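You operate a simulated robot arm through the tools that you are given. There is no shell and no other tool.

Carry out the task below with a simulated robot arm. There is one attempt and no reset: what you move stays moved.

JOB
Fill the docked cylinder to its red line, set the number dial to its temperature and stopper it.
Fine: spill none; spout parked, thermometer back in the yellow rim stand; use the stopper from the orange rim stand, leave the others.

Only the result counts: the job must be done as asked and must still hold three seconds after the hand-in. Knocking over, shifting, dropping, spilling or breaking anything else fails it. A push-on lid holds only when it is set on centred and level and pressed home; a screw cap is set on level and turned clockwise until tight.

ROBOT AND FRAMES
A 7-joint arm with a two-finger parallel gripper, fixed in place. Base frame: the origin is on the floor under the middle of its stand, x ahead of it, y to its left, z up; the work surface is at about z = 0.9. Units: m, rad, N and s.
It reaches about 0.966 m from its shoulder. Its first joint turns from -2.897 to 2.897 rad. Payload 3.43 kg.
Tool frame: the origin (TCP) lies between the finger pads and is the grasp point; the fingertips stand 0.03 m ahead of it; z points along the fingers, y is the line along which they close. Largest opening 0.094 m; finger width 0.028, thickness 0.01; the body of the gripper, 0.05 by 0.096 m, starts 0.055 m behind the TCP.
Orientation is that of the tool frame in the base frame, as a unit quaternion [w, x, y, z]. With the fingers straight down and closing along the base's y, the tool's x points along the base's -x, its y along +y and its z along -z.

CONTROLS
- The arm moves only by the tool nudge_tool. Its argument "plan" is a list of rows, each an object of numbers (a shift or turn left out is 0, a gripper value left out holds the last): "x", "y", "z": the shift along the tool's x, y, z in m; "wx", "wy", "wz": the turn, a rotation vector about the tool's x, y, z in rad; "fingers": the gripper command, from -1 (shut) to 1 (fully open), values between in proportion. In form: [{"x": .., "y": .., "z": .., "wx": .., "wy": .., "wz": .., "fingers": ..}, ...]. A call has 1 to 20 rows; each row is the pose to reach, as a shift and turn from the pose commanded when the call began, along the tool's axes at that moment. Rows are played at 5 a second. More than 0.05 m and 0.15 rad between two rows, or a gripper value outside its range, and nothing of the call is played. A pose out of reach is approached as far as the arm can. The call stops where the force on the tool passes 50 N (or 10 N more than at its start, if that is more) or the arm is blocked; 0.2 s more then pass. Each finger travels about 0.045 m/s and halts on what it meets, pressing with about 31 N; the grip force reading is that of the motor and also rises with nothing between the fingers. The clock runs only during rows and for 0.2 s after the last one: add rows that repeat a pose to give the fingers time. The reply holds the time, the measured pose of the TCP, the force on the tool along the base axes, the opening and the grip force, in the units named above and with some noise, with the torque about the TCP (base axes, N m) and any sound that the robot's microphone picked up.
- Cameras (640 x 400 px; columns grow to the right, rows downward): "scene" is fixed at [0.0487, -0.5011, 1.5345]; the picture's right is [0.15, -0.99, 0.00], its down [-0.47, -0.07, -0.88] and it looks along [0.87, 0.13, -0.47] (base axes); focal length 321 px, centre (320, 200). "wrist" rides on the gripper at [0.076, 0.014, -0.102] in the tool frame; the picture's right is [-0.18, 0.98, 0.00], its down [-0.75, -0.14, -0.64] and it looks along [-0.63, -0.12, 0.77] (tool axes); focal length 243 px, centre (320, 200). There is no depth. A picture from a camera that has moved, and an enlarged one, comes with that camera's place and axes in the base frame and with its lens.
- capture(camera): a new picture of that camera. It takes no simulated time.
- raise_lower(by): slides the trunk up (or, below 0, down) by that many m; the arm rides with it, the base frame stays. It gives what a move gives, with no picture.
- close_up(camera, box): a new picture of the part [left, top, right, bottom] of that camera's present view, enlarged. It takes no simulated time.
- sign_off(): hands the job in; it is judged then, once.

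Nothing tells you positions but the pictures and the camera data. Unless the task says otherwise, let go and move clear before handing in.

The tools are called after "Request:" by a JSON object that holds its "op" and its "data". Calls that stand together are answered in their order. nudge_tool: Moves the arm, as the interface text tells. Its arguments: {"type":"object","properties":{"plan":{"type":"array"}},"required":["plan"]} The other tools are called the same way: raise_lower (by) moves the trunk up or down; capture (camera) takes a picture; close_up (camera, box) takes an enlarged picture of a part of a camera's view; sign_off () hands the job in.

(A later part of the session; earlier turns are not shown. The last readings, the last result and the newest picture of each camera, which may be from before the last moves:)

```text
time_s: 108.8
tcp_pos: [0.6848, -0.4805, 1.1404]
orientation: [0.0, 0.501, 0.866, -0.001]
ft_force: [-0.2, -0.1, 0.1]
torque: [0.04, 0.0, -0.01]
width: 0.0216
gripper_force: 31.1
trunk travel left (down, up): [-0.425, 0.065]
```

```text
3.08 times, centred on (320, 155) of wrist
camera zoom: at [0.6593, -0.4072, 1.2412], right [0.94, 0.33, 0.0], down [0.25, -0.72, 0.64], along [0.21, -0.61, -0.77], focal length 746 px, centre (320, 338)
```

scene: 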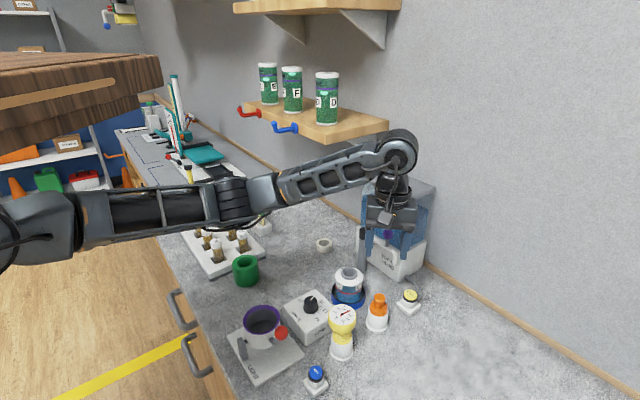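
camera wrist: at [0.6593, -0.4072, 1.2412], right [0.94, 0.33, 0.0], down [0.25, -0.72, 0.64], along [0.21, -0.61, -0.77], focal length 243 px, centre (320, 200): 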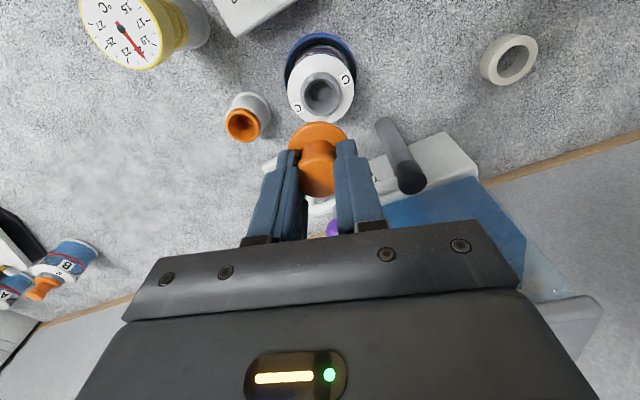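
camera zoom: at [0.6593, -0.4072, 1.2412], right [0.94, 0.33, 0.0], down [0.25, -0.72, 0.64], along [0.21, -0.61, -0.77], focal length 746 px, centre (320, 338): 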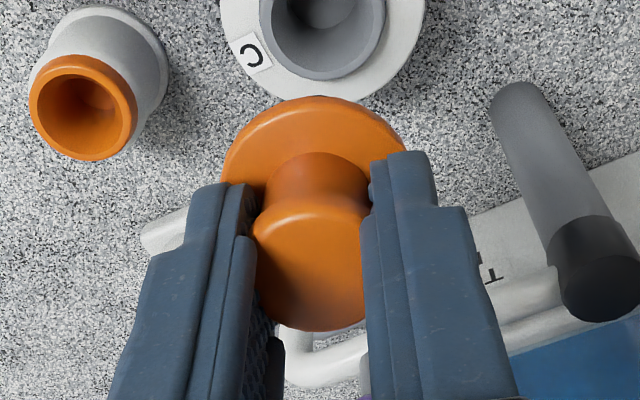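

The mouth is directly under the tool axis, so a shift of about -3.5 mm in tool x centres the stopper. I'll apply that and lower to just above the mouth.

Request:
{"op": "nudge_tool", "data": {"plan": [{"x": -0.0035, "z": 0.02, "fingers": -0.8}, {"x": -0.0035, "z": 0.05, "fingers": -0.8}, {"x": -0.0035, "z": 0.075, "fingers": -0.8}, {"x": -0.0035, "z": 0.083, "fingers": -0.8}, {"x": -0.0035, "z": 0.083, "fingers": -0.8}, {"x": -0.0035, "z": 0.083, "fingers": -0.8}]}}

Request:
{"op": "capture", "data": {"camera": "wrist"}}

Request:
{"op": "close_up", "data": {"camera": "scene", "box": [325, 235, 375, 295]}}

Request:
{"op": "close_up", "data": {"camera": "wrist", "box": [260, 60, 380, 200]}}

```text
time_s: 110.2
tcp_pos: [0.688, -0.4832, 1.0557]
orientation: [0.0, 0.5, 0.866, -0.001]
ft_force: [-0.3, -1.0, 0.1]
torque: [-0.02, 0.04, -0.02]
width: 0.0215
gripper_force: 31.0
trunk travel left (down, up): [-0.425, 0.065]
```

```text
taken
camera wrist: at [0.6603, -0.4103, 1.1578], right [0.94, 0.33, 0.0], down [0.25, -0.72, 0.64], along [0.21, -0.61, -0.77], focal length 243 px, centre (320, 200)
```

wrist: 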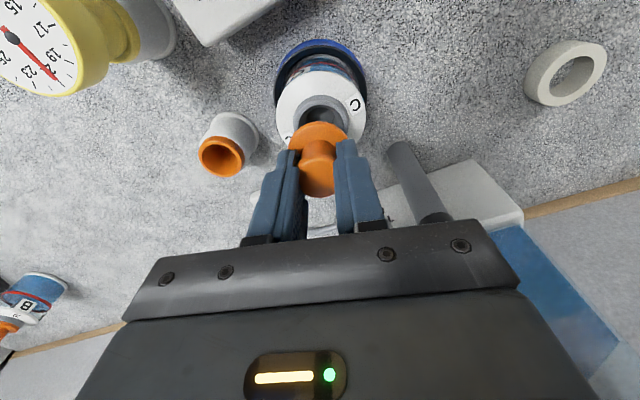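

```text
6.67 times, centred on (350, 265) of scene
camera zoom: at [0.0487, -0.5011, 1.5345], right [0.15, -0.99, 0.0], down [-0.47, -0.07, -0.88], along [0.87, 0.13, -0.47], focal length 2143 px, centre (120, -233)
```

zoom: 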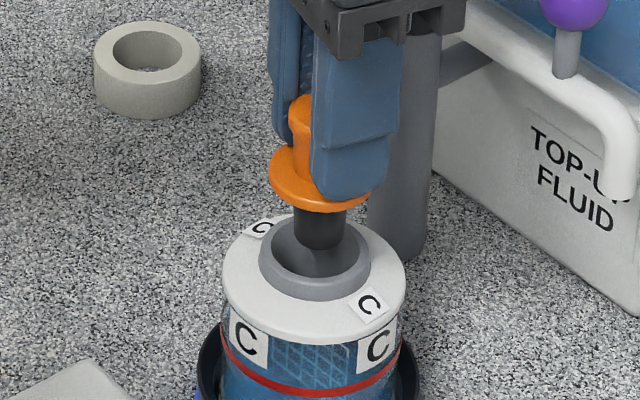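

```text
2.86 times, centred on (320, 130) of wrist
camera zoom: at [0.6603, -0.4103, 1.1578], right [0.94, 0.33, 0.0], down [0.25, -0.72, 0.64], along [0.21, -0.61, -0.77], focal length 693 px, centre (320, 400)
```

zoom: 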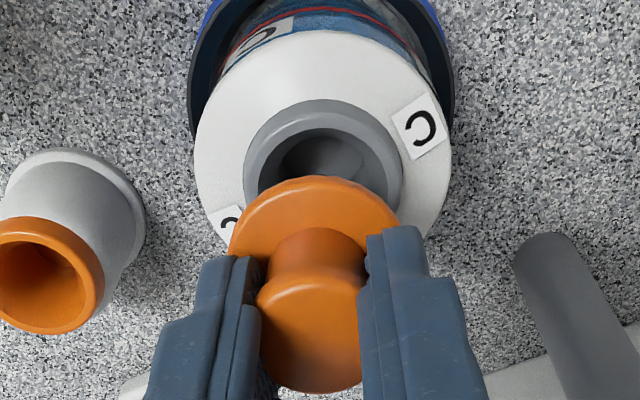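

Close to centred. I'll shift +1 mm and +2 mm in tool x and y, then lower so the plug tip enters the mouth.

Request:
{"op": "nudge_tool", "data": {"plan": [{"x": 0.001, "y": 0.002, "z": 0.0, "fingers": -0.8}, {"x": 0.001, "y": 0.002, "z": 0.006, "fingers": -0.8}, {"x": 0.001, "y": 0.002, "z": 0.012, "fingers": -0.8}, {"x": 0.001, "y": 0.002, "z": 0.016, "fingers": -0.8}, {"x": 0.001, "y": 0.002, "z": 0.016, "fingers": -0.8}]}}

Request:
{"op": "close_up", "data": {"camera": "scene", "box": [325, 235, 375, 295]}}

Request:
{"op": "close_up", "data": {"camera": "wrist", "box": [260, 60, 380, 200]}}

```text
time_s: 111.4
tcp_pos: [0.6899, -0.4819, 1.0396]
orientation: [0.001, 0.5, 0.866, -0.001]
ft_force: [-0.6, 0.2, -0.5]
torque: [0.04, 0.02, 0.0]
width: 0.0219
gripper_force: 31.6
trunk travel left (down, up): [-0.425, 0.065]
```

```text
6.67 times, centred on (350, 265) of scene
camera zoom: at [0.0487, -0.5011, 1.5345], right [0.15, -0.99, 0.0], down [-0.47, -0.07, -0.88], along [0.87, 0.13, -0.47], focal length 2143 px, centre (120, -233)
```

zoom: 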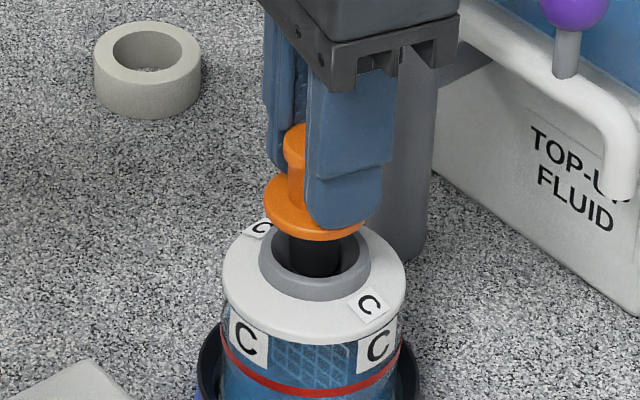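

```text
2.86 times, centred on (320, 130) of wrist
camera zoom: at [0.6623, -0.4088, 1.1427], right [0.94, 0.33, 0.0], down [0.25, -0.72, 0.64], along [0.21, -0.61, -0.77], focal length 693 px, centre (320, 400)
```

zoom: 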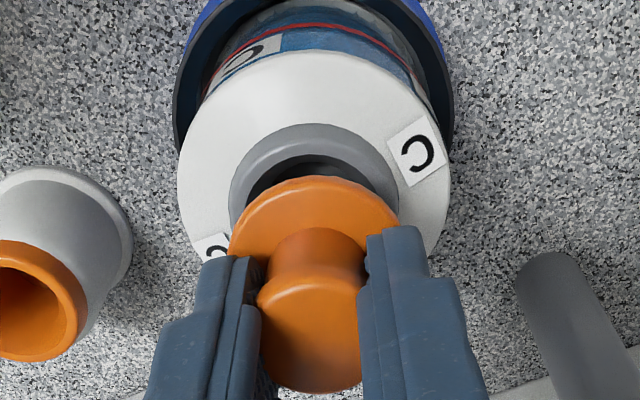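

Well centred, with the plug entering without contact. I'll keep lowering in small steps until resistance is felt.

Request:
{"op": "nudge_tool", "data": {"plan": [{"z": 0.003, "fingers": -0.8}, {"z": 0.006, "fingers": -0.8}, {"z": 0.008, "fingers": -0.8}, {"z": 0.008, "fingers": -0.8}]}}

Request:
{"op": "close_up", "data": {"camera": "scene", "box": [325, 235, 375, 295]}}

Request:
{"op": "close_up", "data": {"camera": "wrist", "box": [260, 60, 380, 200]}}

```text
time_s: 112.4
tcp_pos: [0.6898, -0.4827, 1.0323]
orientation: [0.001, 0.5, 0.866, -0.001]
ft_force: [-0.6, 0.9, -1.0]
torque: [0.0, 0.01, 0.01]
width: 0.0216
gripper_force: 31.1
trunk travel left (down, up): [-0.425, 0.065]
```

```text
6.67 times, centred on (350, 265) of scene
camera zoom: at [0.0487, -0.5011, 1.5345], right [0.15, -0.99, 0.0], down [-0.47, -0.07, -0.88], along [0.87, 0.13, -0.47], focal length 2143 px, centre (120, -233)
```

zoom: 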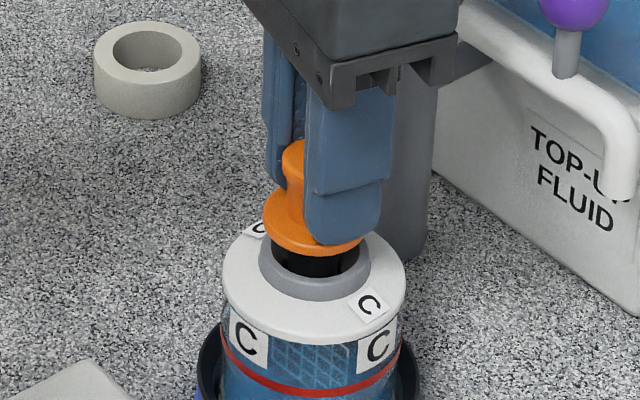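

```text
2.86 times, centred on (320, 130) of wrist
camera zoom: at [0.6629, -0.4087, 1.1347], right [0.94, 0.33, 0.0], down [0.25, -0.72, 0.64], along [0.21, -0.61, -0.77], focal length 693 px, centre (320, 400)
```

zoom: 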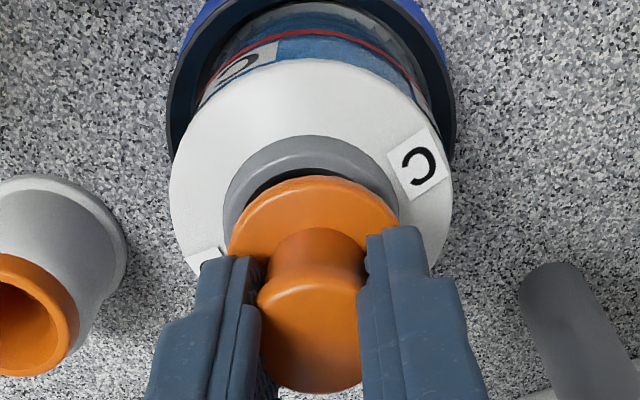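

About 8 mm remains before the collar meets the rim. I'll continue down gently.

Request:
{"op": "nudge_tool", "data": {"plan": [{"y": -0.0007, "z": 0.002, "fingers": -0.8}, {"y": -0.0007, "z": 0.004, "fingers": -0.8}, {"y": -0.0007, "z": 0.006, "fingers": -0.8}, {"y": -0.0007, "z": 0.006, "fingers": -0.8}]}}

Request:
{"op": "close_up", "data": {"camera": "scene", "box": [325, 235, 375, 295]}}

Request:
{"op": "close_up", "data": {"camera": "wrist", "box": [260, 60, 380, 200]}}

```text
time_s: 113.4
tcp_pos: [0.6878, -0.4835, 1.028]
orientation: [0.001, 0.5, 0.866, -0.001]
ft_force: [-0.3, 0.1, -0.3]
torque: [0.01, 0.01, 0.01]
width: 0.0214
gripper_force: 31.1
trunk travel left (down, up): [-0.425, 0.065]
```

```text
6.67 times, centred on (350, 265) of scene
camera zoom: at [0.0487, -0.5011, 1.5345], right [0.15, -0.99, 0.0], down [-0.47, -0.07, -0.88], along [0.87, 0.13, -0.47], focal length 2143 px, centre (120, -233)
```

zoom: 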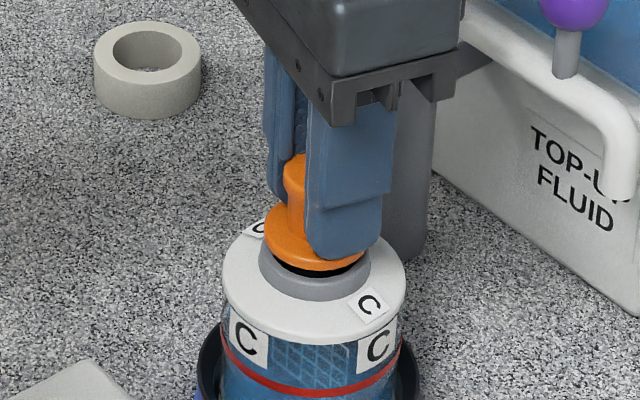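

```text
2.86 times, centred on (320, 130) of wrist
camera zoom: at [0.6618, -0.4093, 1.1287], right [0.94, 0.33, 0.0], down [0.25, -0.72, 0.64], along [0.21, -0.61, -0.77], focal length 693 px, centre (320, 400)
```

zoom: 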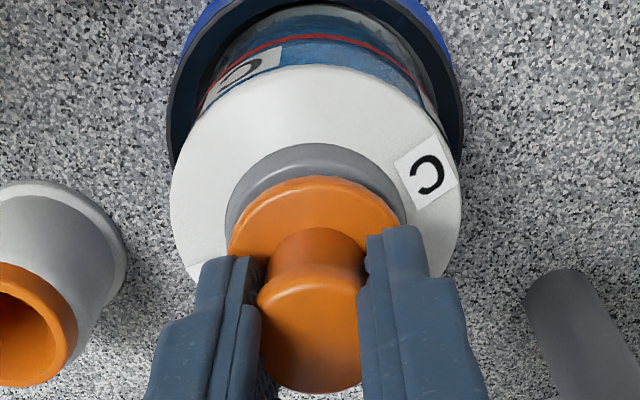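

Alignment is still good and there's no contact force yet. I'll press down further in 1.5 mm steps until it seats.

Request:
{"op": "nudge_tool", "data": {"plan": [{"z": 0.0015, "fingers": -0.8}, {"z": 0.003, "fingers": -0.8}, {"z": 0.0045, "fingers": -0.8}, {"z": 0.006, "fingers": -0.8}, {"z": 0.006, "fingers": -0.8}]}}

Request:
{"op": "close_up", "data": {"camera": "scene", "box": [325, 235, 375, 295]}}

Request:
{"op": "close_up", "data": {"camera": "wrist", "box": [260, 60, 380, 200]}}

```text
time_s: 114.6
tcp_pos: [0.6886, -0.4817, 1.0226]
orientation: [0.001, 0.501, 0.866, -0.001]
ft_force: [-1.7, -2.1, 11.0]
torque: [0.14, 0.16, 0.07]
width: 0.0214
gripper_force: 30.9
trunk travel left (down, up): [-0.425, 0.065]
```

```text
6.67 times, centred on (350, 265) of scene
camera zoom: at [0.0487, -0.5011, 1.5345], right [0.15, -0.99, 0.0], down [-0.47, -0.07, -0.88], along [0.87, 0.13, -0.47], focal length 2143 px, centre (120, -233)
```

zoom: 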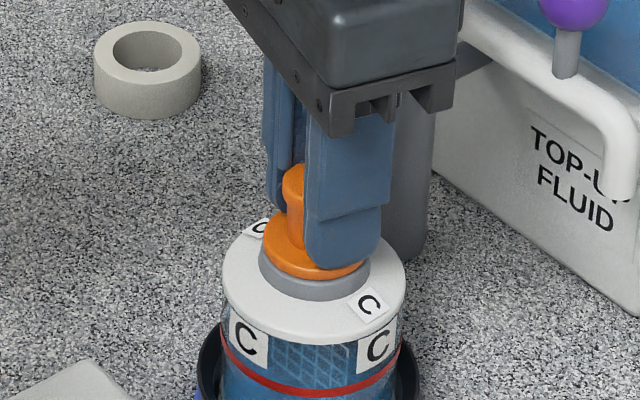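

```text
2.86 times, centred on (320, 130) of wrist
camera zoom: at [0.6621, -0.409, 1.1237], right [0.94, 0.33, 0.0], down [0.25, -0.72, 0.65], along [0.21, -0.61, -0.76], focal length 693 px, centre (320, 400)
```

zoom: 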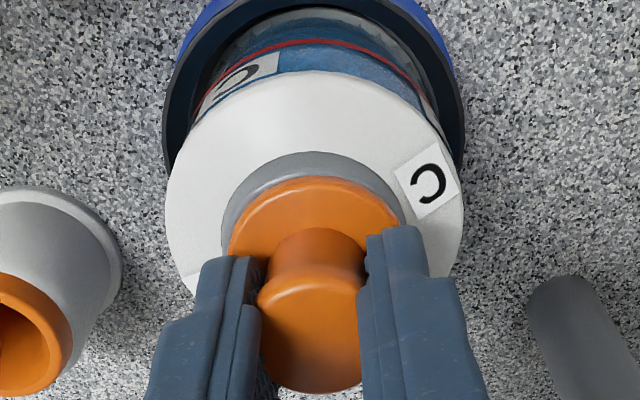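

Contact at 11 N with the collar at the rim. I'll press home while listening for a click.

Request:
{"op": "nudge_tool", "data": {"plan": [{"z": 0.001, "fingers": -0.8}, {"z": 0.002, "fingers": -0.8}, {"z": 0.003, "fingers": -0.8}, {"z": 0.004, "fingers": -0.8}, {"z": 0.004, "fingers": -0.8}]}}

Request:
{"op": "close_up", "data": {"camera": "scene", "box": [325, 235, 375, 295]}}

```text
time_s: 115.8
tcp_pos: [0.689, -0.483, 1.0208]
orientation: [0.005, 0.501, 0.866, -0.003]
ft_force: [-1.4, 1.5, 17.0]
torque: [0.33, 0.16, 0.03]
width: 0.0218
gripper_force: 31.5
trunk travel left (down, up): [-0.425, 0.065]
stopped in row 5: the force on the tool passed its limit at 52 N (the readings are from after the stop); the commanded pose is now the measured one
```

```text
6.67 times, centred on (350, 265) of scene
camera zoom: at [0.0487, -0.5011, 1.5345], right [0.15, -0.99, 0.0], down [-0.47, -0.07, -0.88], along [0.87, 0.13, -0.47], focal length 2143 px, centre (120, -233)
```

zoom: 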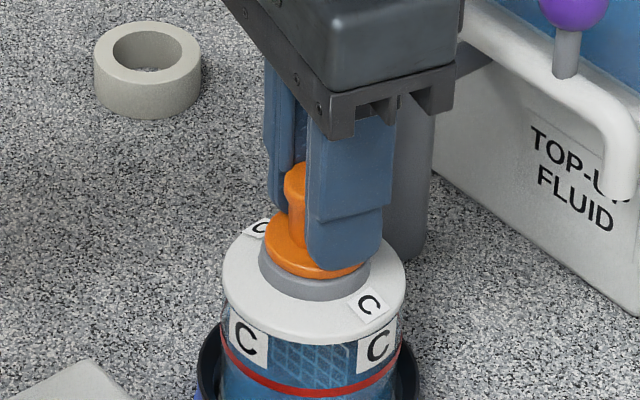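

A 52 N push was reached. I'll release, lift clear and inspect the seating.

Request:
{"op": "nudge_tool", "data": {"plan": [{"fingers": -0.3}, {"fingers": 0.1}, {"fingers": 0.1}, {"fingers": 0.1, "z": -0.03}, {"fingers": 0.1, "z": -0.07}, {"fingers": 0.1, "z": -0.11}, {"fingers": 0.1, "z": -0.11}]}}

Request:
{"op": "close_up", "data": {"camera": "scene", "box": [330, 250, 370, 290]}}

Request:
{"op": "capture", "data": {"camera": "wrist"}}

Request:
{"op": "close_up", "data": {"camera": "wrist", "box": [270, 50, 370, 150]}}

```text
time_s: 117.4
tcp_pos: [0.6894, -0.4794, 1.1289]
orientation: [0.004, 0.5, 0.866, -0.003]
ft_force: [0.8, 0.0, 0.4]
torque: [0.0, -0.04, -0.04]
width: 0.0518
gripper_force: 0.0
trunk travel left (down, up): [-0.425, 0.065]
```

```text
10.00 times, centred on (350, 270) of scene
camera zoom: at [0.0487, -0.5011, 1.5345], right [0.15, -0.99, 0.0], down [-0.47, -0.07, -0.88], along [0.87, 0.13, -0.47], focal length 3214 px, centre (20, -500)
```

zoom: 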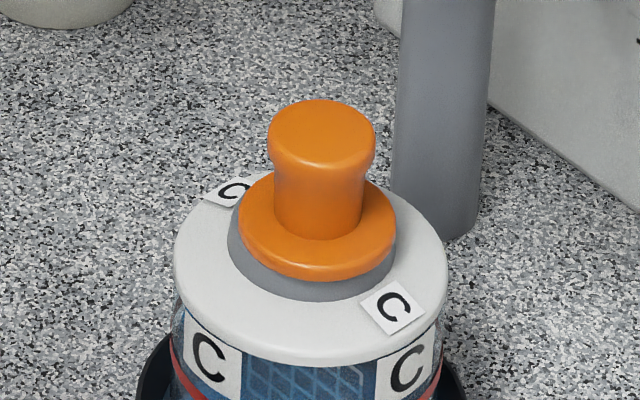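

```text
taken
camera wrist: at [0.662, -0.4064, 1.2301], right [0.94, 0.33, 0.0], down [0.25, -0.72, 0.65], along [0.22, -0.61, -0.76], focal length 243 px, centre (320, 200)
```

wrist: 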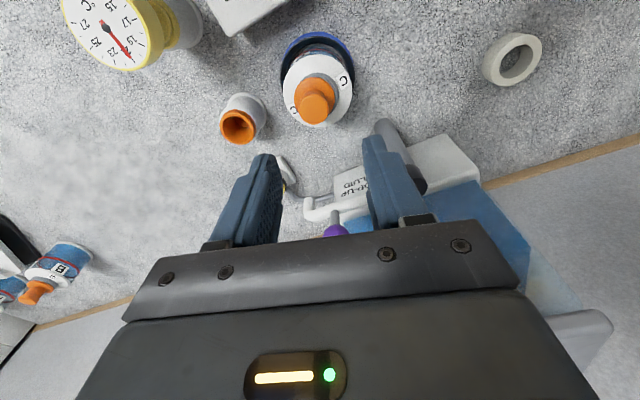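

```text
4.00 times, centred on (320, 100) of wrist
camera zoom: at [0.662, -0.4064, 1.2301], right [0.94, 0.33, 0.0], down [0.25, -0.72, 0.65], along [0.22, -0.61, -0.76], focal length 970 px, centre (320, 600)
```

zoom: 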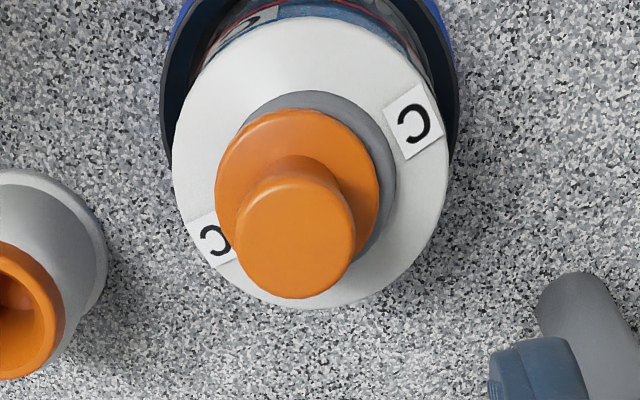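

The stopper is on and upright but looks 2–3 mm off-centre. I'll inspect from the low left viewpoint before pressing again.

Request:
{"op": "nudge_tool", "data": {"plan": [{"x": 0.0366, "y": -0.0128, "wz": -0.07, "fingers": 0.5}, {"x": 0.0732, "y": -0.0257, "wz": -0.14, "fingers": 1}, {"x": 0.1098, "y": -0.0386, "wz": -0.21, "fingers": 1}, {"x": 0.1463, "y": -0.0514, "wz": -0.28, "fingers": 1}, {"x": 0.1829, "y": -0.0643, "wz": -0.35, "fingers": 1}, {"x": 0.2195, "y": -0.0771, "wz": -0.42, "fingers": 1}, {"x": 0.2195, "y": -0.0771, "wz": -0.42, "fingers": 1}]}}

Request:
{"op": "nudge_tool", "data": {"plan": [{"wy": -0.11, "z": 0.01, "fingers": 1}, {"wy": -0.22, "z": 0.025, "fingers": 1}, {"wy": -0.33, "z": 0.04, "fingers": 1}, {"wy": -0.436, "z": 0.056, "fingers": 1}, {"wy": -0.436, "z": 0.056, "fingers": 1}]}}

Request:
{"op": "capture", "data": {"camera": "wrist"}}

Request:
{"op": "close_up", "data": {"camera": "wrist", "box": [290, 150, 370, 230]}}

```text
time_s: 119.0
tcp_pos: [0.5126, -0.3299, 1.1274]
orientation: [0.003, 0.309, 0.951, -0.003]
ft_force: [-0.3, 0.0, -0.5]
torque: [-0.01, -0.02, 0.0]
width: 0.0941
gripper_force: 0.0
trunk travel left (down, up): [-0.425, 0.065]
```

```text
time_s: 120.2
tcp_pos: [0.5141, -0.3311, 1.0705]
orientation: [0.208, 0.301, 0.928, -0.069]
ft_force: [-0.9, -0.6, -0.3]
torque: [0.01, -0.03, 0.0]
width: 0.0941
gripper_force: 0.1
trunk travel left (down, up): [-0.425, 0.065]
```

```text
taken
camera wrist: at [0.4298, -0.253, 1.1296], right [0.71, 0.7, 0.08], down [0.25, -0.35, 0.9], along [0.66, -0.63, -0.42], focal length 243 px, centre (320, 200)
```

wrist: 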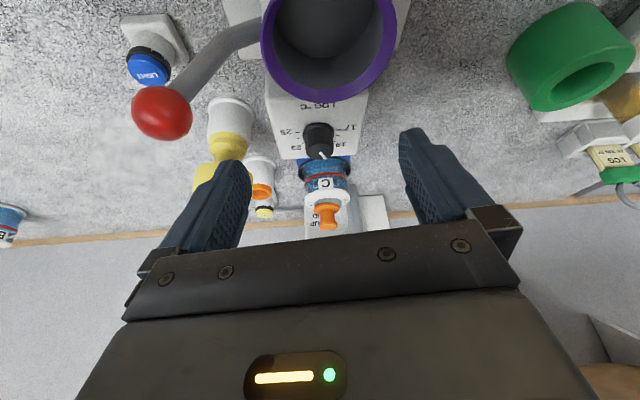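

```text
5.00 times, centred on (330, 190) of wrist
camera zoom: at [0.4298, -0.253, 1.1296], right [0.71, 0.7, 0.08], down [0.25, -0.35, 0.9], along [0.66, -0.63, -0.42], focal length 1213 px, centre (270, 250)
```

zoom: 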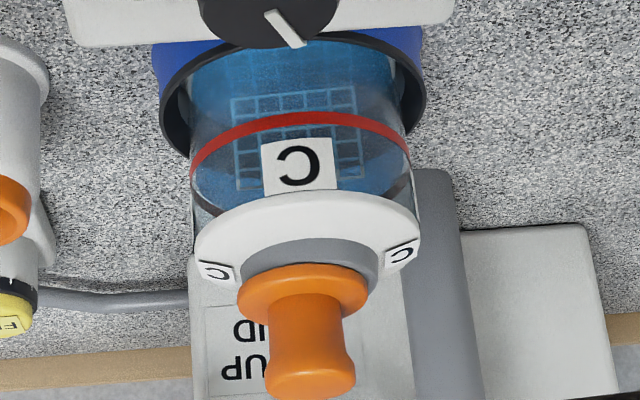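

Request:
{"op": "close_up", "data": {"camera": "wrist", "box": [305, 185, 350, 232]}}

Request:
{"op": "close_up", "data": {"camera": "wrist", "box": [0, 195, 60, 260]}}

Request:
{"op": "close_up", "data": {"camera": "wrist", "box": [308, 160, 352, 200]}}

```text
8.51 times, centred on (328, 208) of wrist
camera zoom: at [0.4298, -0.253, 1.1296], right [0.71, 0.7, 0.08], down [0.25, -0.35, 0.9], along [0.66, -0.63, -0.42], focal length 2065 px, centre (256, 128)
```

zoom: 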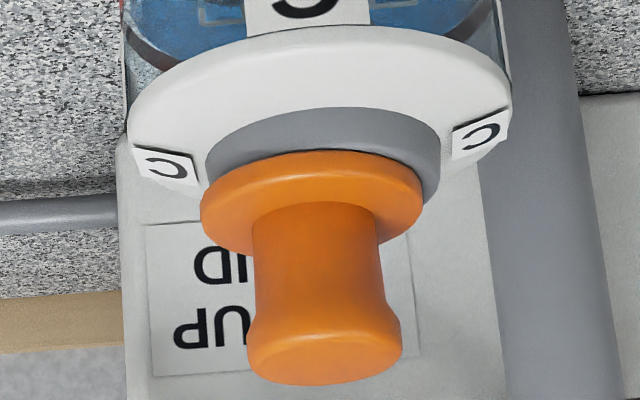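

```text
6.15 times, centred on (30, 228) of wrist
camera zoom: at [0.4298, -0.253, 1.1296], right [0.71, 0.7, 0.08], down [0.25, -0.35, 0.9], along [0.66, -0.63, -0.42], focal length 1493 px, centre (2105, 31)
```

zoom: 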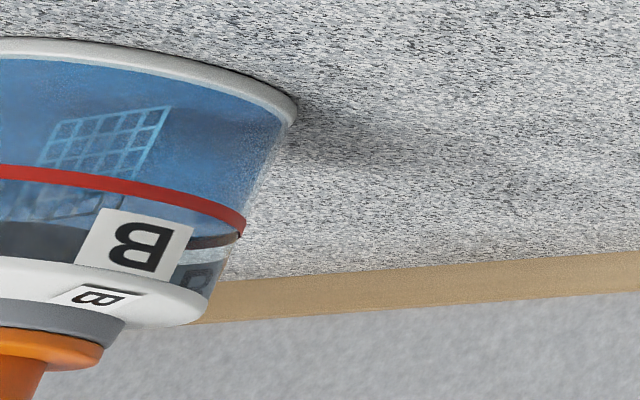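

```text
10.00 times, centred on (330, 180) of wrist
camera zoom: at [0.4298, -0.253, 1.1296], right [0.71, 0.7, 0.08], down [0.25, -0.35, 0.9], along [0.66, -0.63, -0.42], focal length 2426 px, centre (220, 400)
```

zoom: 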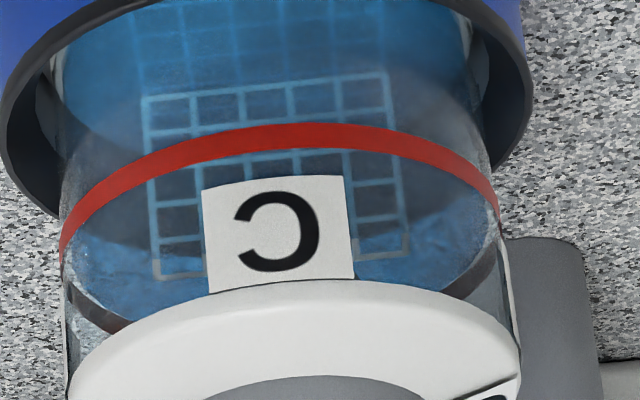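

I'll zoom in on the stopper–neck junction.

Request:
{"op": "close_up", "data": {"camera": "wrist", "box": [314, 194, 342, 218]}}

Request:
{"op": "close_up", "data": {"camera": "scene", "box": [338, 262, 364, 284]}}

```text
16.00 times, centred on (328, 206) of wrist
camera zoom: at [0.4298, -0.253, 1.1296], right [0.71, 0.7, 0.08], down [0.25, -0.35, 0.9], along [0.66, -0.63, -0.42], focal length 3882 px, centre (192, 104)
```

zoom: 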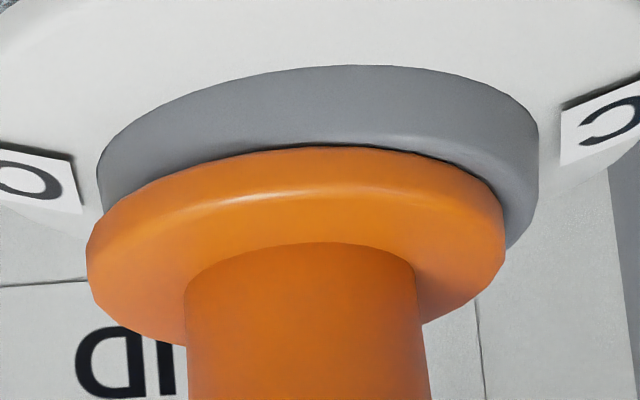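

```text
16.00 times, centred on (351, 273) of scene
camera zoom: at [0.0487, -0.5011, 1.5345], right [0.15, -0.99, 0.0], down [-0.47, -0.07, -0.88], along [0.87, 0.13, -0.47], focal length 5143 px, centre (-176, -968)
```

zoom: 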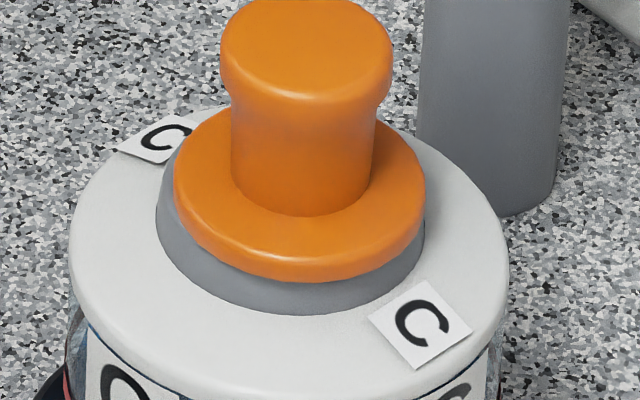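

The stopper is nearly flush but about 2 mm off-centre and 2–3° tilted. I'll go back over it with the tool vertical, re-centre it, and press evenly on its collar with both fingertips.

Request:
{"op": "nudge_tool", "data": {"plan": [{"x": -0.007, "z": -0.014, "wy": 0.11, "fingers": 0.3}, {"x": -0.013, "z": -0.028, "wy": 0.22, "fingers": 0.1}, {"x": -0.019, "z": -0.041, "wy": 0.33, "fingers": 0.1}, {"x": -0.0253, "z": -0.0545, "wy": 0.436, "fingers": 0.1}, {"x": -0.0253, "z": -0.0545, "wy": 0.436, "fingers": 0.1}]}}

Request:
{"op": "close_up", "data": {"camera": "wrist", "box": [270, 60, 370, 160]}}

```text
time_s: 121.4
tcp_pos: [0.5113, -0.3288, 1.1314]
orientation: [0.003, 0.308, 0.951, -0.003]
ft_force: [0.2, -0.3, 0.1]
torque: [0.01, -0.01, 0.01]
width: 0.0517
gripper_force: 0.1
trunk travel left (down, up): [-0.425, 0.065]
```

```text
4.00 times, centred on (320, 110) of wrist
camera zoom: at [0.458, -0.2725, 1.2334], right [0.73, 0.69, 0.0], down [0.52, -0.55, 0.65], along [0.44, -0.47, -0.76], focal length 970 px, centre (320, 560)
```

zoom: 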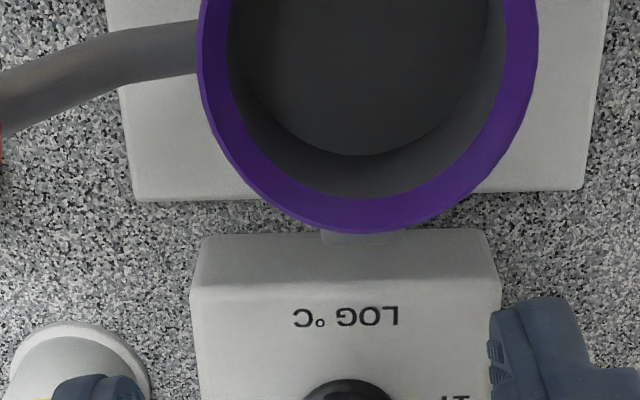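

I'll correct the residual tilt and move back over the stopper with the closing axis along its offset direction (yaw -45°).

Request:
{"op": "nudge_tool", "data": {"plan": [{"x": -0.0328, "y": -0.003, "z": 0.0, "wx": -0.001, "wy": 0.002, "wz": 0.025, "fingers": 0.1}, {"x": -0.0656, "y": -0.006, "z": 0.0, "wx": -0.002, "wy": 0.004, "wz": 0.05, "fingers": 0.1}, {"x": -0.0984, "y": -0.009, "z": 0.0, "wx": -0.003, "wy": 0.006, "wz": 0.08, "fingers": 0.1}, {"x": -0.1313, "y": -0.0121, "z": 0.0, "wx": -0.004, "wy": 0.0076, "wz": 0.11, "fingers": 0.1}, {"x": -0.1641, "y": -0.0151, "z": 0.0, "wx": -0.004, "wy": 0.0076, "wz": 0.14, "fingers": 0.1}, {"x": -0.1969, "y": -0.0181, "z": 0.0, "wx": -0.004, "wy": 0.0076, "wz": 0.157, "fingers": 0.1}, {"x": -0.2297, "y": -0.0211, "z": 0.0, "wx": -0.004, "wy": 0.0076, "wz": 0.157, "fingers": 0.1}, {"x": -0.2297, "y": -0.0211, "z": 0.0, "wx": -0.004, "wy": 0.0076, "wz": 0.157, "fingers": 0.1}, {"x": -0.2297, "y": -0.0211, "z": 0.0, "wx": -0.004, "wy": 0.0076, "wz": 0.157, "fingers": 0.1}]}}

Request:
{"op": "capture", "data": {"camera": "wrist"}}

Request:
{"op": "close_up", "data": {"camera": "wrist", "box": [270, 50, 370, 150]}}

```text
time_s: 123.4
tcp_pos: [0.6854, -0.4829, 1.1335]
orientation: [0.0, 0.383, 0.924, -0.001]
ft_force: [0.3, 0.3, 0.6]
torque: [0.0, -0.04, -0.03]
width: 0.0518
gripper_force: 0.1
trunk travel left (down, up): [-0.425, 0.065]
```

```text
taken
camera wrist: at [0.6417, -0.4178, 1.2353], right [0.83, 0.56, 0.0], down [0.43, -0.63, 0.64], along [0.36, -0.53, -0.77], focal length 243 px, centre (320, 200)
```

wrist: 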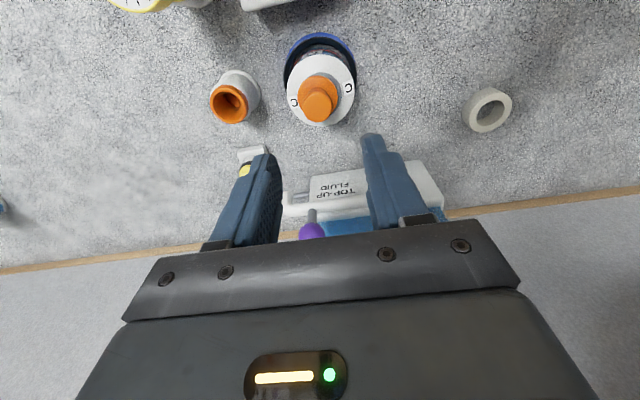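

```text
4.00 times, centred on (320, 100) of wrist
camera zoom: at [0.6417, -0.4178, 1.2353], right [0.83, 0.56, 0.0], down [0.43, -0.63, 0.64], along [0.36, -0.53, -0.77], focal length 970 px, centre (320, 600)
```

zoom: 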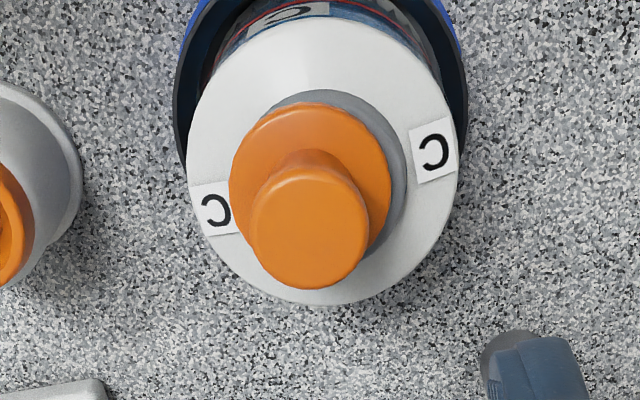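

The collar is about 3 mm off the lid centre along the closing axis. I'll centre the tool on the mouth, descend around the knob, and close so the fingers drag the stopper to centre.

Request:
{"op": "nudge_tool", "data": {"plan": [{"x": 0.0037, "y": 0.0013, "z": 0.03, "fingers": 0.0}, {"x": 0.0037, "y": 0.0013, "z": 0.06, "fingers": 0.0}, {"x": 0.0037, "y": 0.0013, "z": 0.085, "fingers": 0.0}, {"x": 0.0037, "y": 0.0013, "z": 0.1, "fingers": 0.0}, {"x": 0.0037, "y": 0.0013, "z": 0.1, "fingers": 0.0}, {"x": 0.0037, "y": 0.0013, "z": 0.1, "fingers": 0.0}]}}

Request:
{"op": "capture", "data": {"camera": "wrist"}}

Request:
{"op": "close_up", "data": {"camera": "scene", "box": [325, 235, 375, 295]}}

Request:
{"op": "close_up", "data": {"camera": "wrist", "box": [260, 70, 380, 200]}}

```text
time_s: 124.8
tcp_pos: [0.6845, -0.4799, 1.0323]
orientation: [0.0, 0.383, 0.924, 0.001]
ft_force: [-0.3, 0.5, -0.5]
torque: [-0.01, 0.0, 0.01]
width: 0.0472
gripper_force: 0.2
trunk travel left (down, up): [-0.425, 0.065]
```

```text
taken
camera wrist: at [0.6403, -0.4145, 1.1345], right [0.83, 0.56, 0.0], down [0.43, -0.63, 0.64], along [0.36, -0.53, -0.77], focal length 243 px, centre (320, 200)
```

wrist: 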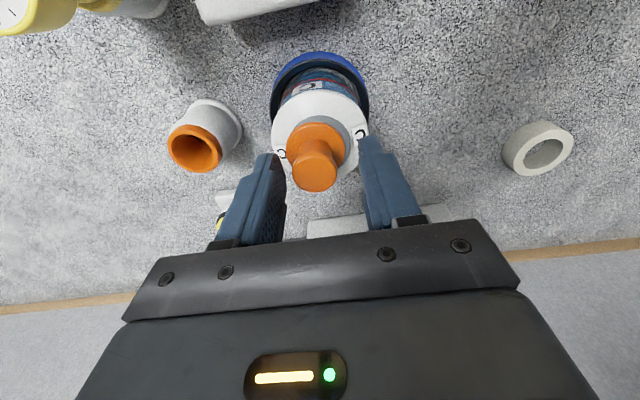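

```text
6.67 times, centred on (350, 265) of scene
camera zoom: at [0.0487, -0.5011, 1.5345], right [0.15, -0.99, 0.0], down [-0.47, -0.07, -0.88], along [0.87, 0.13, -0.47], focal length 2143 px, centre (120, -233)
```

zoom: 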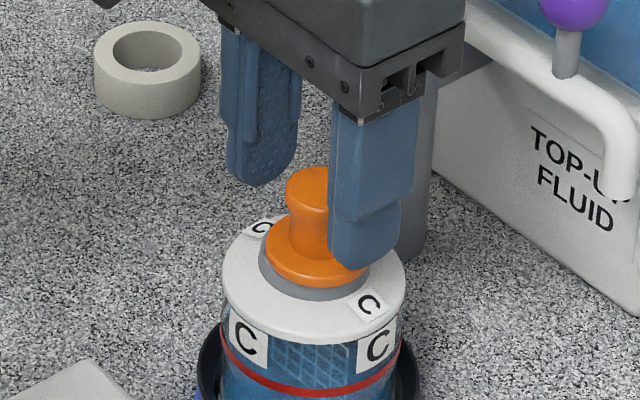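

```text
3.08 times, centred on (320, 135) of wrist
camera zoom: at [0.6403, -0.4145, 1.1345], right [0.83, 0.56, 0.0], down [0.43, -0.63, 0.64], along [0.36, -0.53, -0.77], focal length 746 px, centre (320, 400)
```

zoom: 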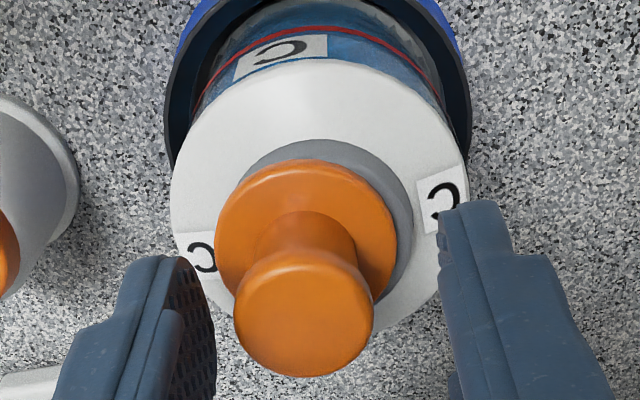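

The mouth is now centred under the tool and the stopper is about 2.9 mm off to one side. I'll lower slightly and close slowly to bring it to centre.

Request:
{"op": "nudge_tool", "data": {"plan": [{"z": 0.003, "fingers": 0.0}, {"z": 0.006, "fingers": -0.2}, {"z": 0.006, "fingers": -0.3}, {"z": 0.006, "fingers": -0.4}, {"z": 0.006, "fingers": -0.5}, {"z": 0.006, "fingers": -0.7}, {"z": 0.006, "fingers": -0.7}]}}

Request:
{"op": "close_up", "data": {"camera": "scene", "box": [325, 235, 375, 295]}}

Request:
{"op": "close_up", "data": {"camera": "wrist", "box": [260, 70, 380, 200]}}

```text
time_s: 126.4
tcp_pos: [0.6839, -0.4775, 1.0269]
orientation: [0.0, 0.383, 0.924, -0.001]
ft_force: [0.5, 0.8, 0.7]
torque: [-0.06, 0.02, -0.03]
width: 0.0214
gripper_force: 31.0
trunk travel left (down, up): [-0.425, 0.065]
```

```text
6.67 times, centred on (350, 265) of scene
camera zoom: at [0.0487, -0.5011, 1.5345], right [0.15, -0.99, 0.0], down [-0.47, -0.07, -0.88], along [0.87, 0.13, -0.47], focal length 2143 px, centre (120, -233)
```

zoom: 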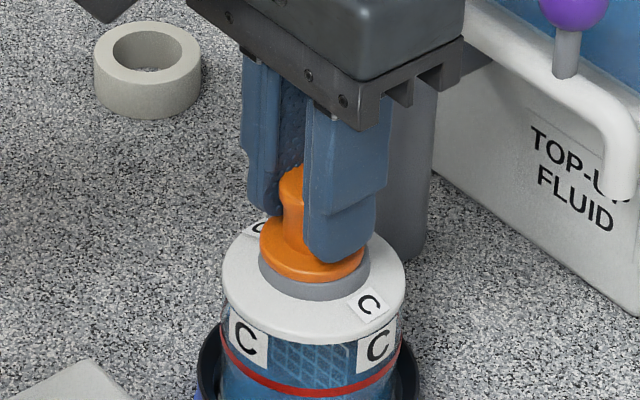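

```text
3.08 times, centred on (320, 135) of wrist
camera zoom: at [0.6401, -0.4144, 1.1289], right [0.83, 0.56, 0.0], down [0.43, -0.63, 0.64], along [0.36, -0.53, -0.77], focal length 746 px, centre (320, 400)
```

zoom: 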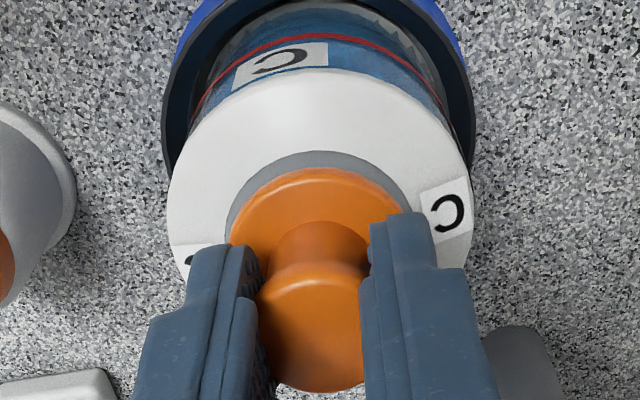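

It slid freely to centre, and the collar now matches the neck in both views. I'll loosen slightly, lower the fingertips onto the collar and press evenly.

Request:
{"op": "nudge_tool", "data": {"plan": [{"fingers": -0.34}, {"fingers": -0.34}, {"z": 0.002, "fingers": -0.34}, {"z": 0.004, "fingers": -0.34}, {"z": 0.005, "fingers": -0.34}, {"z": 0.006, "fingers": -0.34}, {"z": 0.006, "fingers": -0.34}]}}

Request:
{"op": "close_up", "data": {"camera": "scene", "box": [325, 235, 375, 295]}}

Request:
{"op": "close_up", "data": {"camera": "wrist", "box": [260, 70, 380, 200]}}

```text
time_s: 128.0
tcp_pos: [0.6844, -0.4781, 1.0205]
orientation: [0.001, 0.383, 0.924, -0.001]
ft_force: [-0.7, 0.9, 2.8]
torque: [0.0, 0.03, -0.01]
width: 0.0311
gripper_force: 0.0
trunk travel left (down, up): [-0.425, 0.065]
```

```text
6.67 times, centred on (350, 265) of scene
camera zoom: at [0.0487, -0.5011, 1.5345], right [0.15, -0.99, 0.0], down [-0.47, -0.07, -0.88], along [0.87, 0.13, -0.47], focal length 2143 px, centre (120, -233)
```

zoom: 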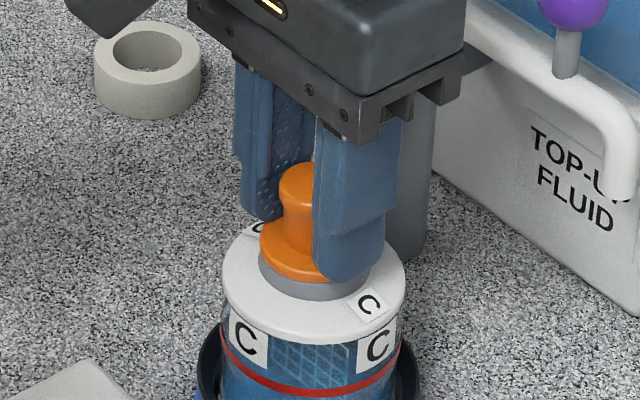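

```text
3.08 times, centred on (320, 135) of wrist
camera zoom: at [0.6398, -0.4148, 1.1231], right [0.83, 0.56, 0.0], down [0.43, -0.63, 0.64], along [0.36, -0.53, -0.77], focal length 746 px, centre (320, 400)
```

zoom: 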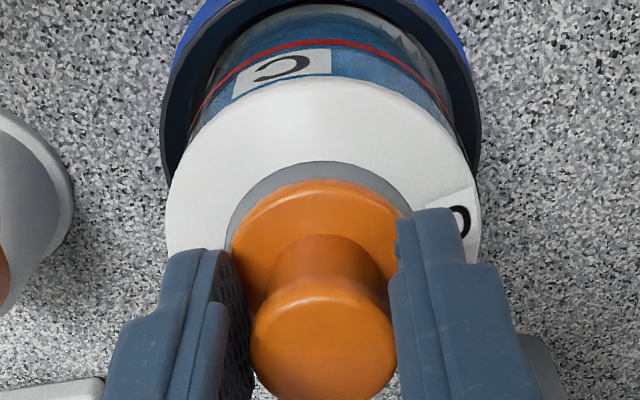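

Light contact with the collar. I'll press down progressively now.

Request:
{"op": "nudge_tool", "data": {"plan": [{"z": 0.001, "fingers": -0.34}, {"z": 0.002, "fingers": -0.34}, {"z": 0.003, "fingers": -0.34}, {"z": 0.003, "fingers": -0.34}]}}

Request:
{"op": "close_up", "data": {"camera": "scene", "box": [325, 235, 375, 295]}}

```text
time_s: 129.0
tcp_pos: [0.6837, -0.4778, 1.0213]
orientation: [0.002, 0.382, 0.924, -0.001]
ft_force: [2.8, -0.9, 29.7]
torque: [0.0, -0.15, -0.02]
width: 0.0308
gripper_force: 0.0
trunk travel left (down, up): [-0.425, 0.065]
```

```text
6.67 times, centred on (350, 265) of scene
camera zoom: at [0.0487, -0.5011, 1.5345], right [0.15, -0.99, 0.0], down [-0.47, -0.07, -0.88], along [0.87, 0.13, -0.47], focal length 2143 px, centre (120, -233)
```

zoom: 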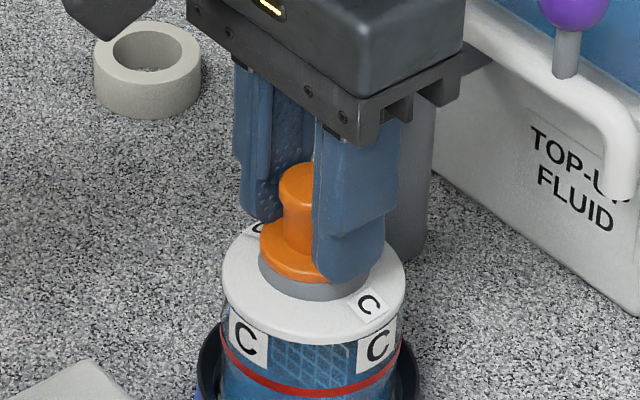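

At 30 N there's no further travel, so it's bottomed on the rim. I'll press to near the limit and hold briefly.

Request:
{"op": "nudge_tool", "data": {"plan": [{"z": 0.0007, "fingers": -0.34}, {"z": 0.0014, "fingers": -0.34}, {"z": 0.0014, "fingers": -0.34}, {"z": 0.0014, "fingers": -0.34}]}}

Request:
{"op": "close_up", "data": {"camera": "scene", "box": [325, 235, 375, 295]}}

```text
time_s: 130.0
tcp_pos: [0.6869, -0.4795, 1.0202]
orientation: [0.004, 0.383, 0.924, -0.001]
ft_force: [-1.3, 0.5, 17.2]
torque: [0.01, 0.0, -0.04]
width: 0.0308
gripper_force: 0.1
trunk travel left (down, up): [-0.425, 0.065]
stopped in row 4: the force on the tool passed its limit at 52 N (the readings are from after the stop); the commanded pose is now the measured one
```

```text
6.67 times, centred on (350, 265) of scene
camera zoom: at [0.0487, -0.5011, 1.5345], right [0.15, -0.99, 0.0], down [-0.47, -0.07, -0.88], along [0.87, 0.13, -0.47], focal length 2143 px, centre (120, -233)
```

zoom: 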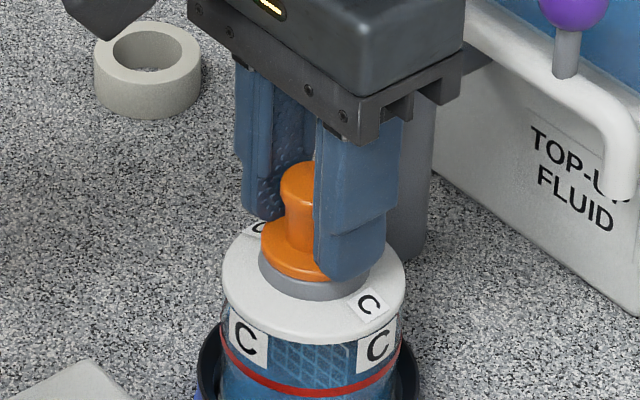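

Pressed to the limit again. I'll grip and pull up about 1.5 mm to test whether it's held.

Request:
{"op": "nudge_tool", "data": {"plan": [{"z": -0.001, "fingers": -0.34}, {"z": -0.0015, "fingers": -0.7}, {"z": -0.0015, "fingers": -0.7}, {"z": -0.0015, "fingers": -0.7}]}}

Request:
{"op": "nudge_tool", "data": {"plan": [{"z": -0.0008, "fingers": -0.7}, {"z": -0.0015, "fingers": -0.7}]}}

Request:
{"op": "close_up", "data": {"camera": "scene", "box": [325, 235, 375, 295]}}

```text
time_s: 131.0
tcp_pos: [0.6844, -0.4784, 1.0213]
orientation: [0.002, 0.382, 0.924, -0.001]
ft_force: [-0.4, 1.4, 9.5]
torque: [0.08, 0.07, -0.07]
width: 0.0219
gripper_force: 31.7
trunk travel left (down, up): [-0.425, 0.065]
```

```text
time_s: 131.6
tcp_pos: [0.6857, -0.4792, 1.0197]
orientation: [0.002, 0.383, 0.924, -0.001]
ft_force: [0.1, 0.2, 0.4]
torque: [-0.01, 0.02, -0.02]
width: 0.0219
gripper_force: 31.5
trunk travel left (down, up): [-0.425, 0.065]
```

```text
6.67 times, centred on (350, 265) of scene
camera zoom: at [0.0487, -0.5011, 1.5345], right [0.15, -0.99, 0.0], down [-0.47, -0.07, -0.88], along [0.87, 0.13, -0.47], focal length 2143 px, centre (120, -233)
```

zoom: 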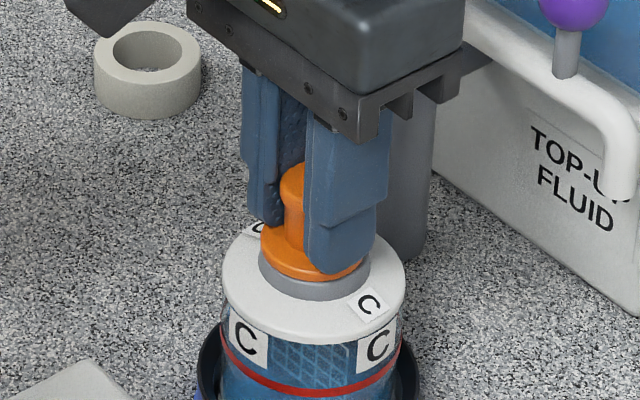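

Now it's neutral. I'll pull up 1 mm and then 2 mm and read the force.

Request:
{"op": "nudge_tool", "data": {"plan": [{"z": -0.001, "fingers": -0.7}, {"z": -0.001, "fingers": -0.7}]}}

Request:
{"op": "nudge_tool", "data": {"plan": [{"z": -0.001, "fingers": -0.7}, {"z": -0.001, "fingers": -0.7}]}}

Request:
{"op": "close_up", "data": {"camera": "scene", "box": [325, 235, 375, 295]}}

```text
time_s: 132.2
tcp_pos: [0.6857, -0.4789, 1.0238]
orientation: [0.002, 0.382, 0.924, -0.001]
ft_force: [-0.4, 0.1, 0.2]
torque: [-0.01, -0.03, 0.0]
width: 0.0219
gripper_force: 31.0
trunk travel left (down, up): [-0.425, 0.065]
```

```text
time_s: 132.8
tcp_pos: [0.6861, -0.4781, 1.0239]
orientation: [0.003, 0.383, 0.924, -0.001]
ft_force: [-0.2, -0.6, 0.3]
torque: [0.01, 0.02, -0.03]
width: 0.0219
gripper_force: 31.3
trunk travel left (down, up): [-0.425, 0.065]
```

```text
6.67 times, centred on (350, 265) of scene
camera zoom: at [0.0487, -0.5011, 1.5345], right [0.15, -0.99, 0.0], down [-0.47, -0.07, -0.88], along [0.87, 0.13, -0.47], focal length 2143 px, centre (120, -233)
```

zoom: 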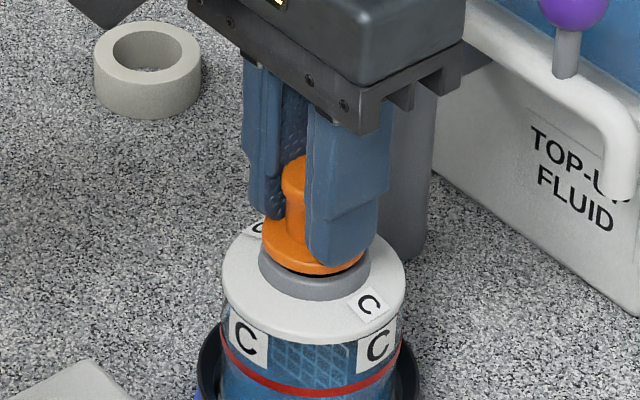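

It lifts freely, so nothing has latched yet. I'll measure the centring and level much more precisely while it's held here.

Request:
{"op": "close_up", "data": {"camera": "scene", "box": [338, 260, 364, 284]}}

Request:
{"op": "close_up", "data": {"camera": "wrist", "box": [285, 95, 360, 170]}}

```text
16.00 times, centred on (351, 272) of scene
camera zoom: at [0.0487, -0.5011, 1.5345], right [0.15, -0.99, 0.0], down [-0.47, -0.07, -0.88], along [0.87, 0.13, -0.47], focal length 5143 px, centre (-176, -952)
```

zoom: 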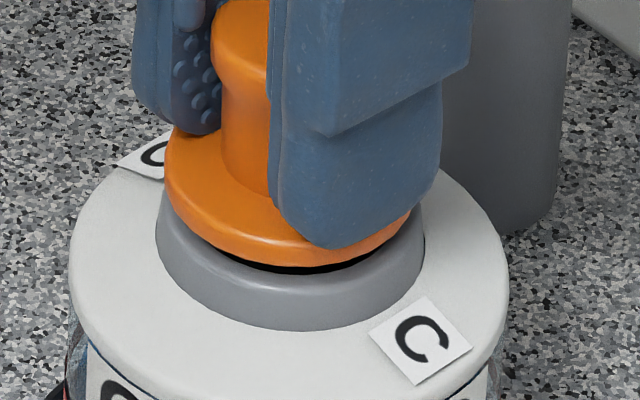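

```text
5.33 times, centred on (322, 132) of wrist
camera zoom: at [0.6406, -0.4146, 1.1261], right [0.83, 0.56, 0.0], down [0.43, -0.63, 0.65], along [0.37, -0.53, -0.76], focal length 1294 px, centre (307, 560)
```

zoom: 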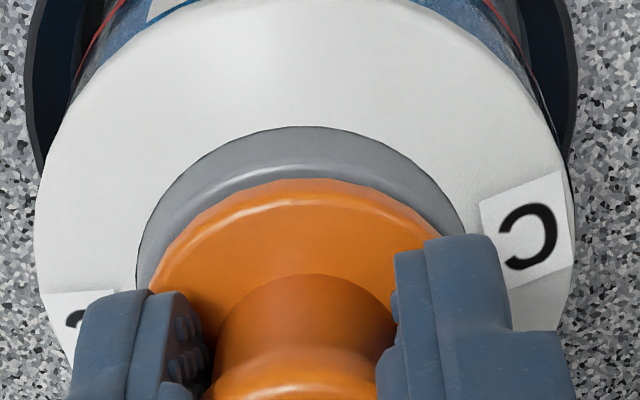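

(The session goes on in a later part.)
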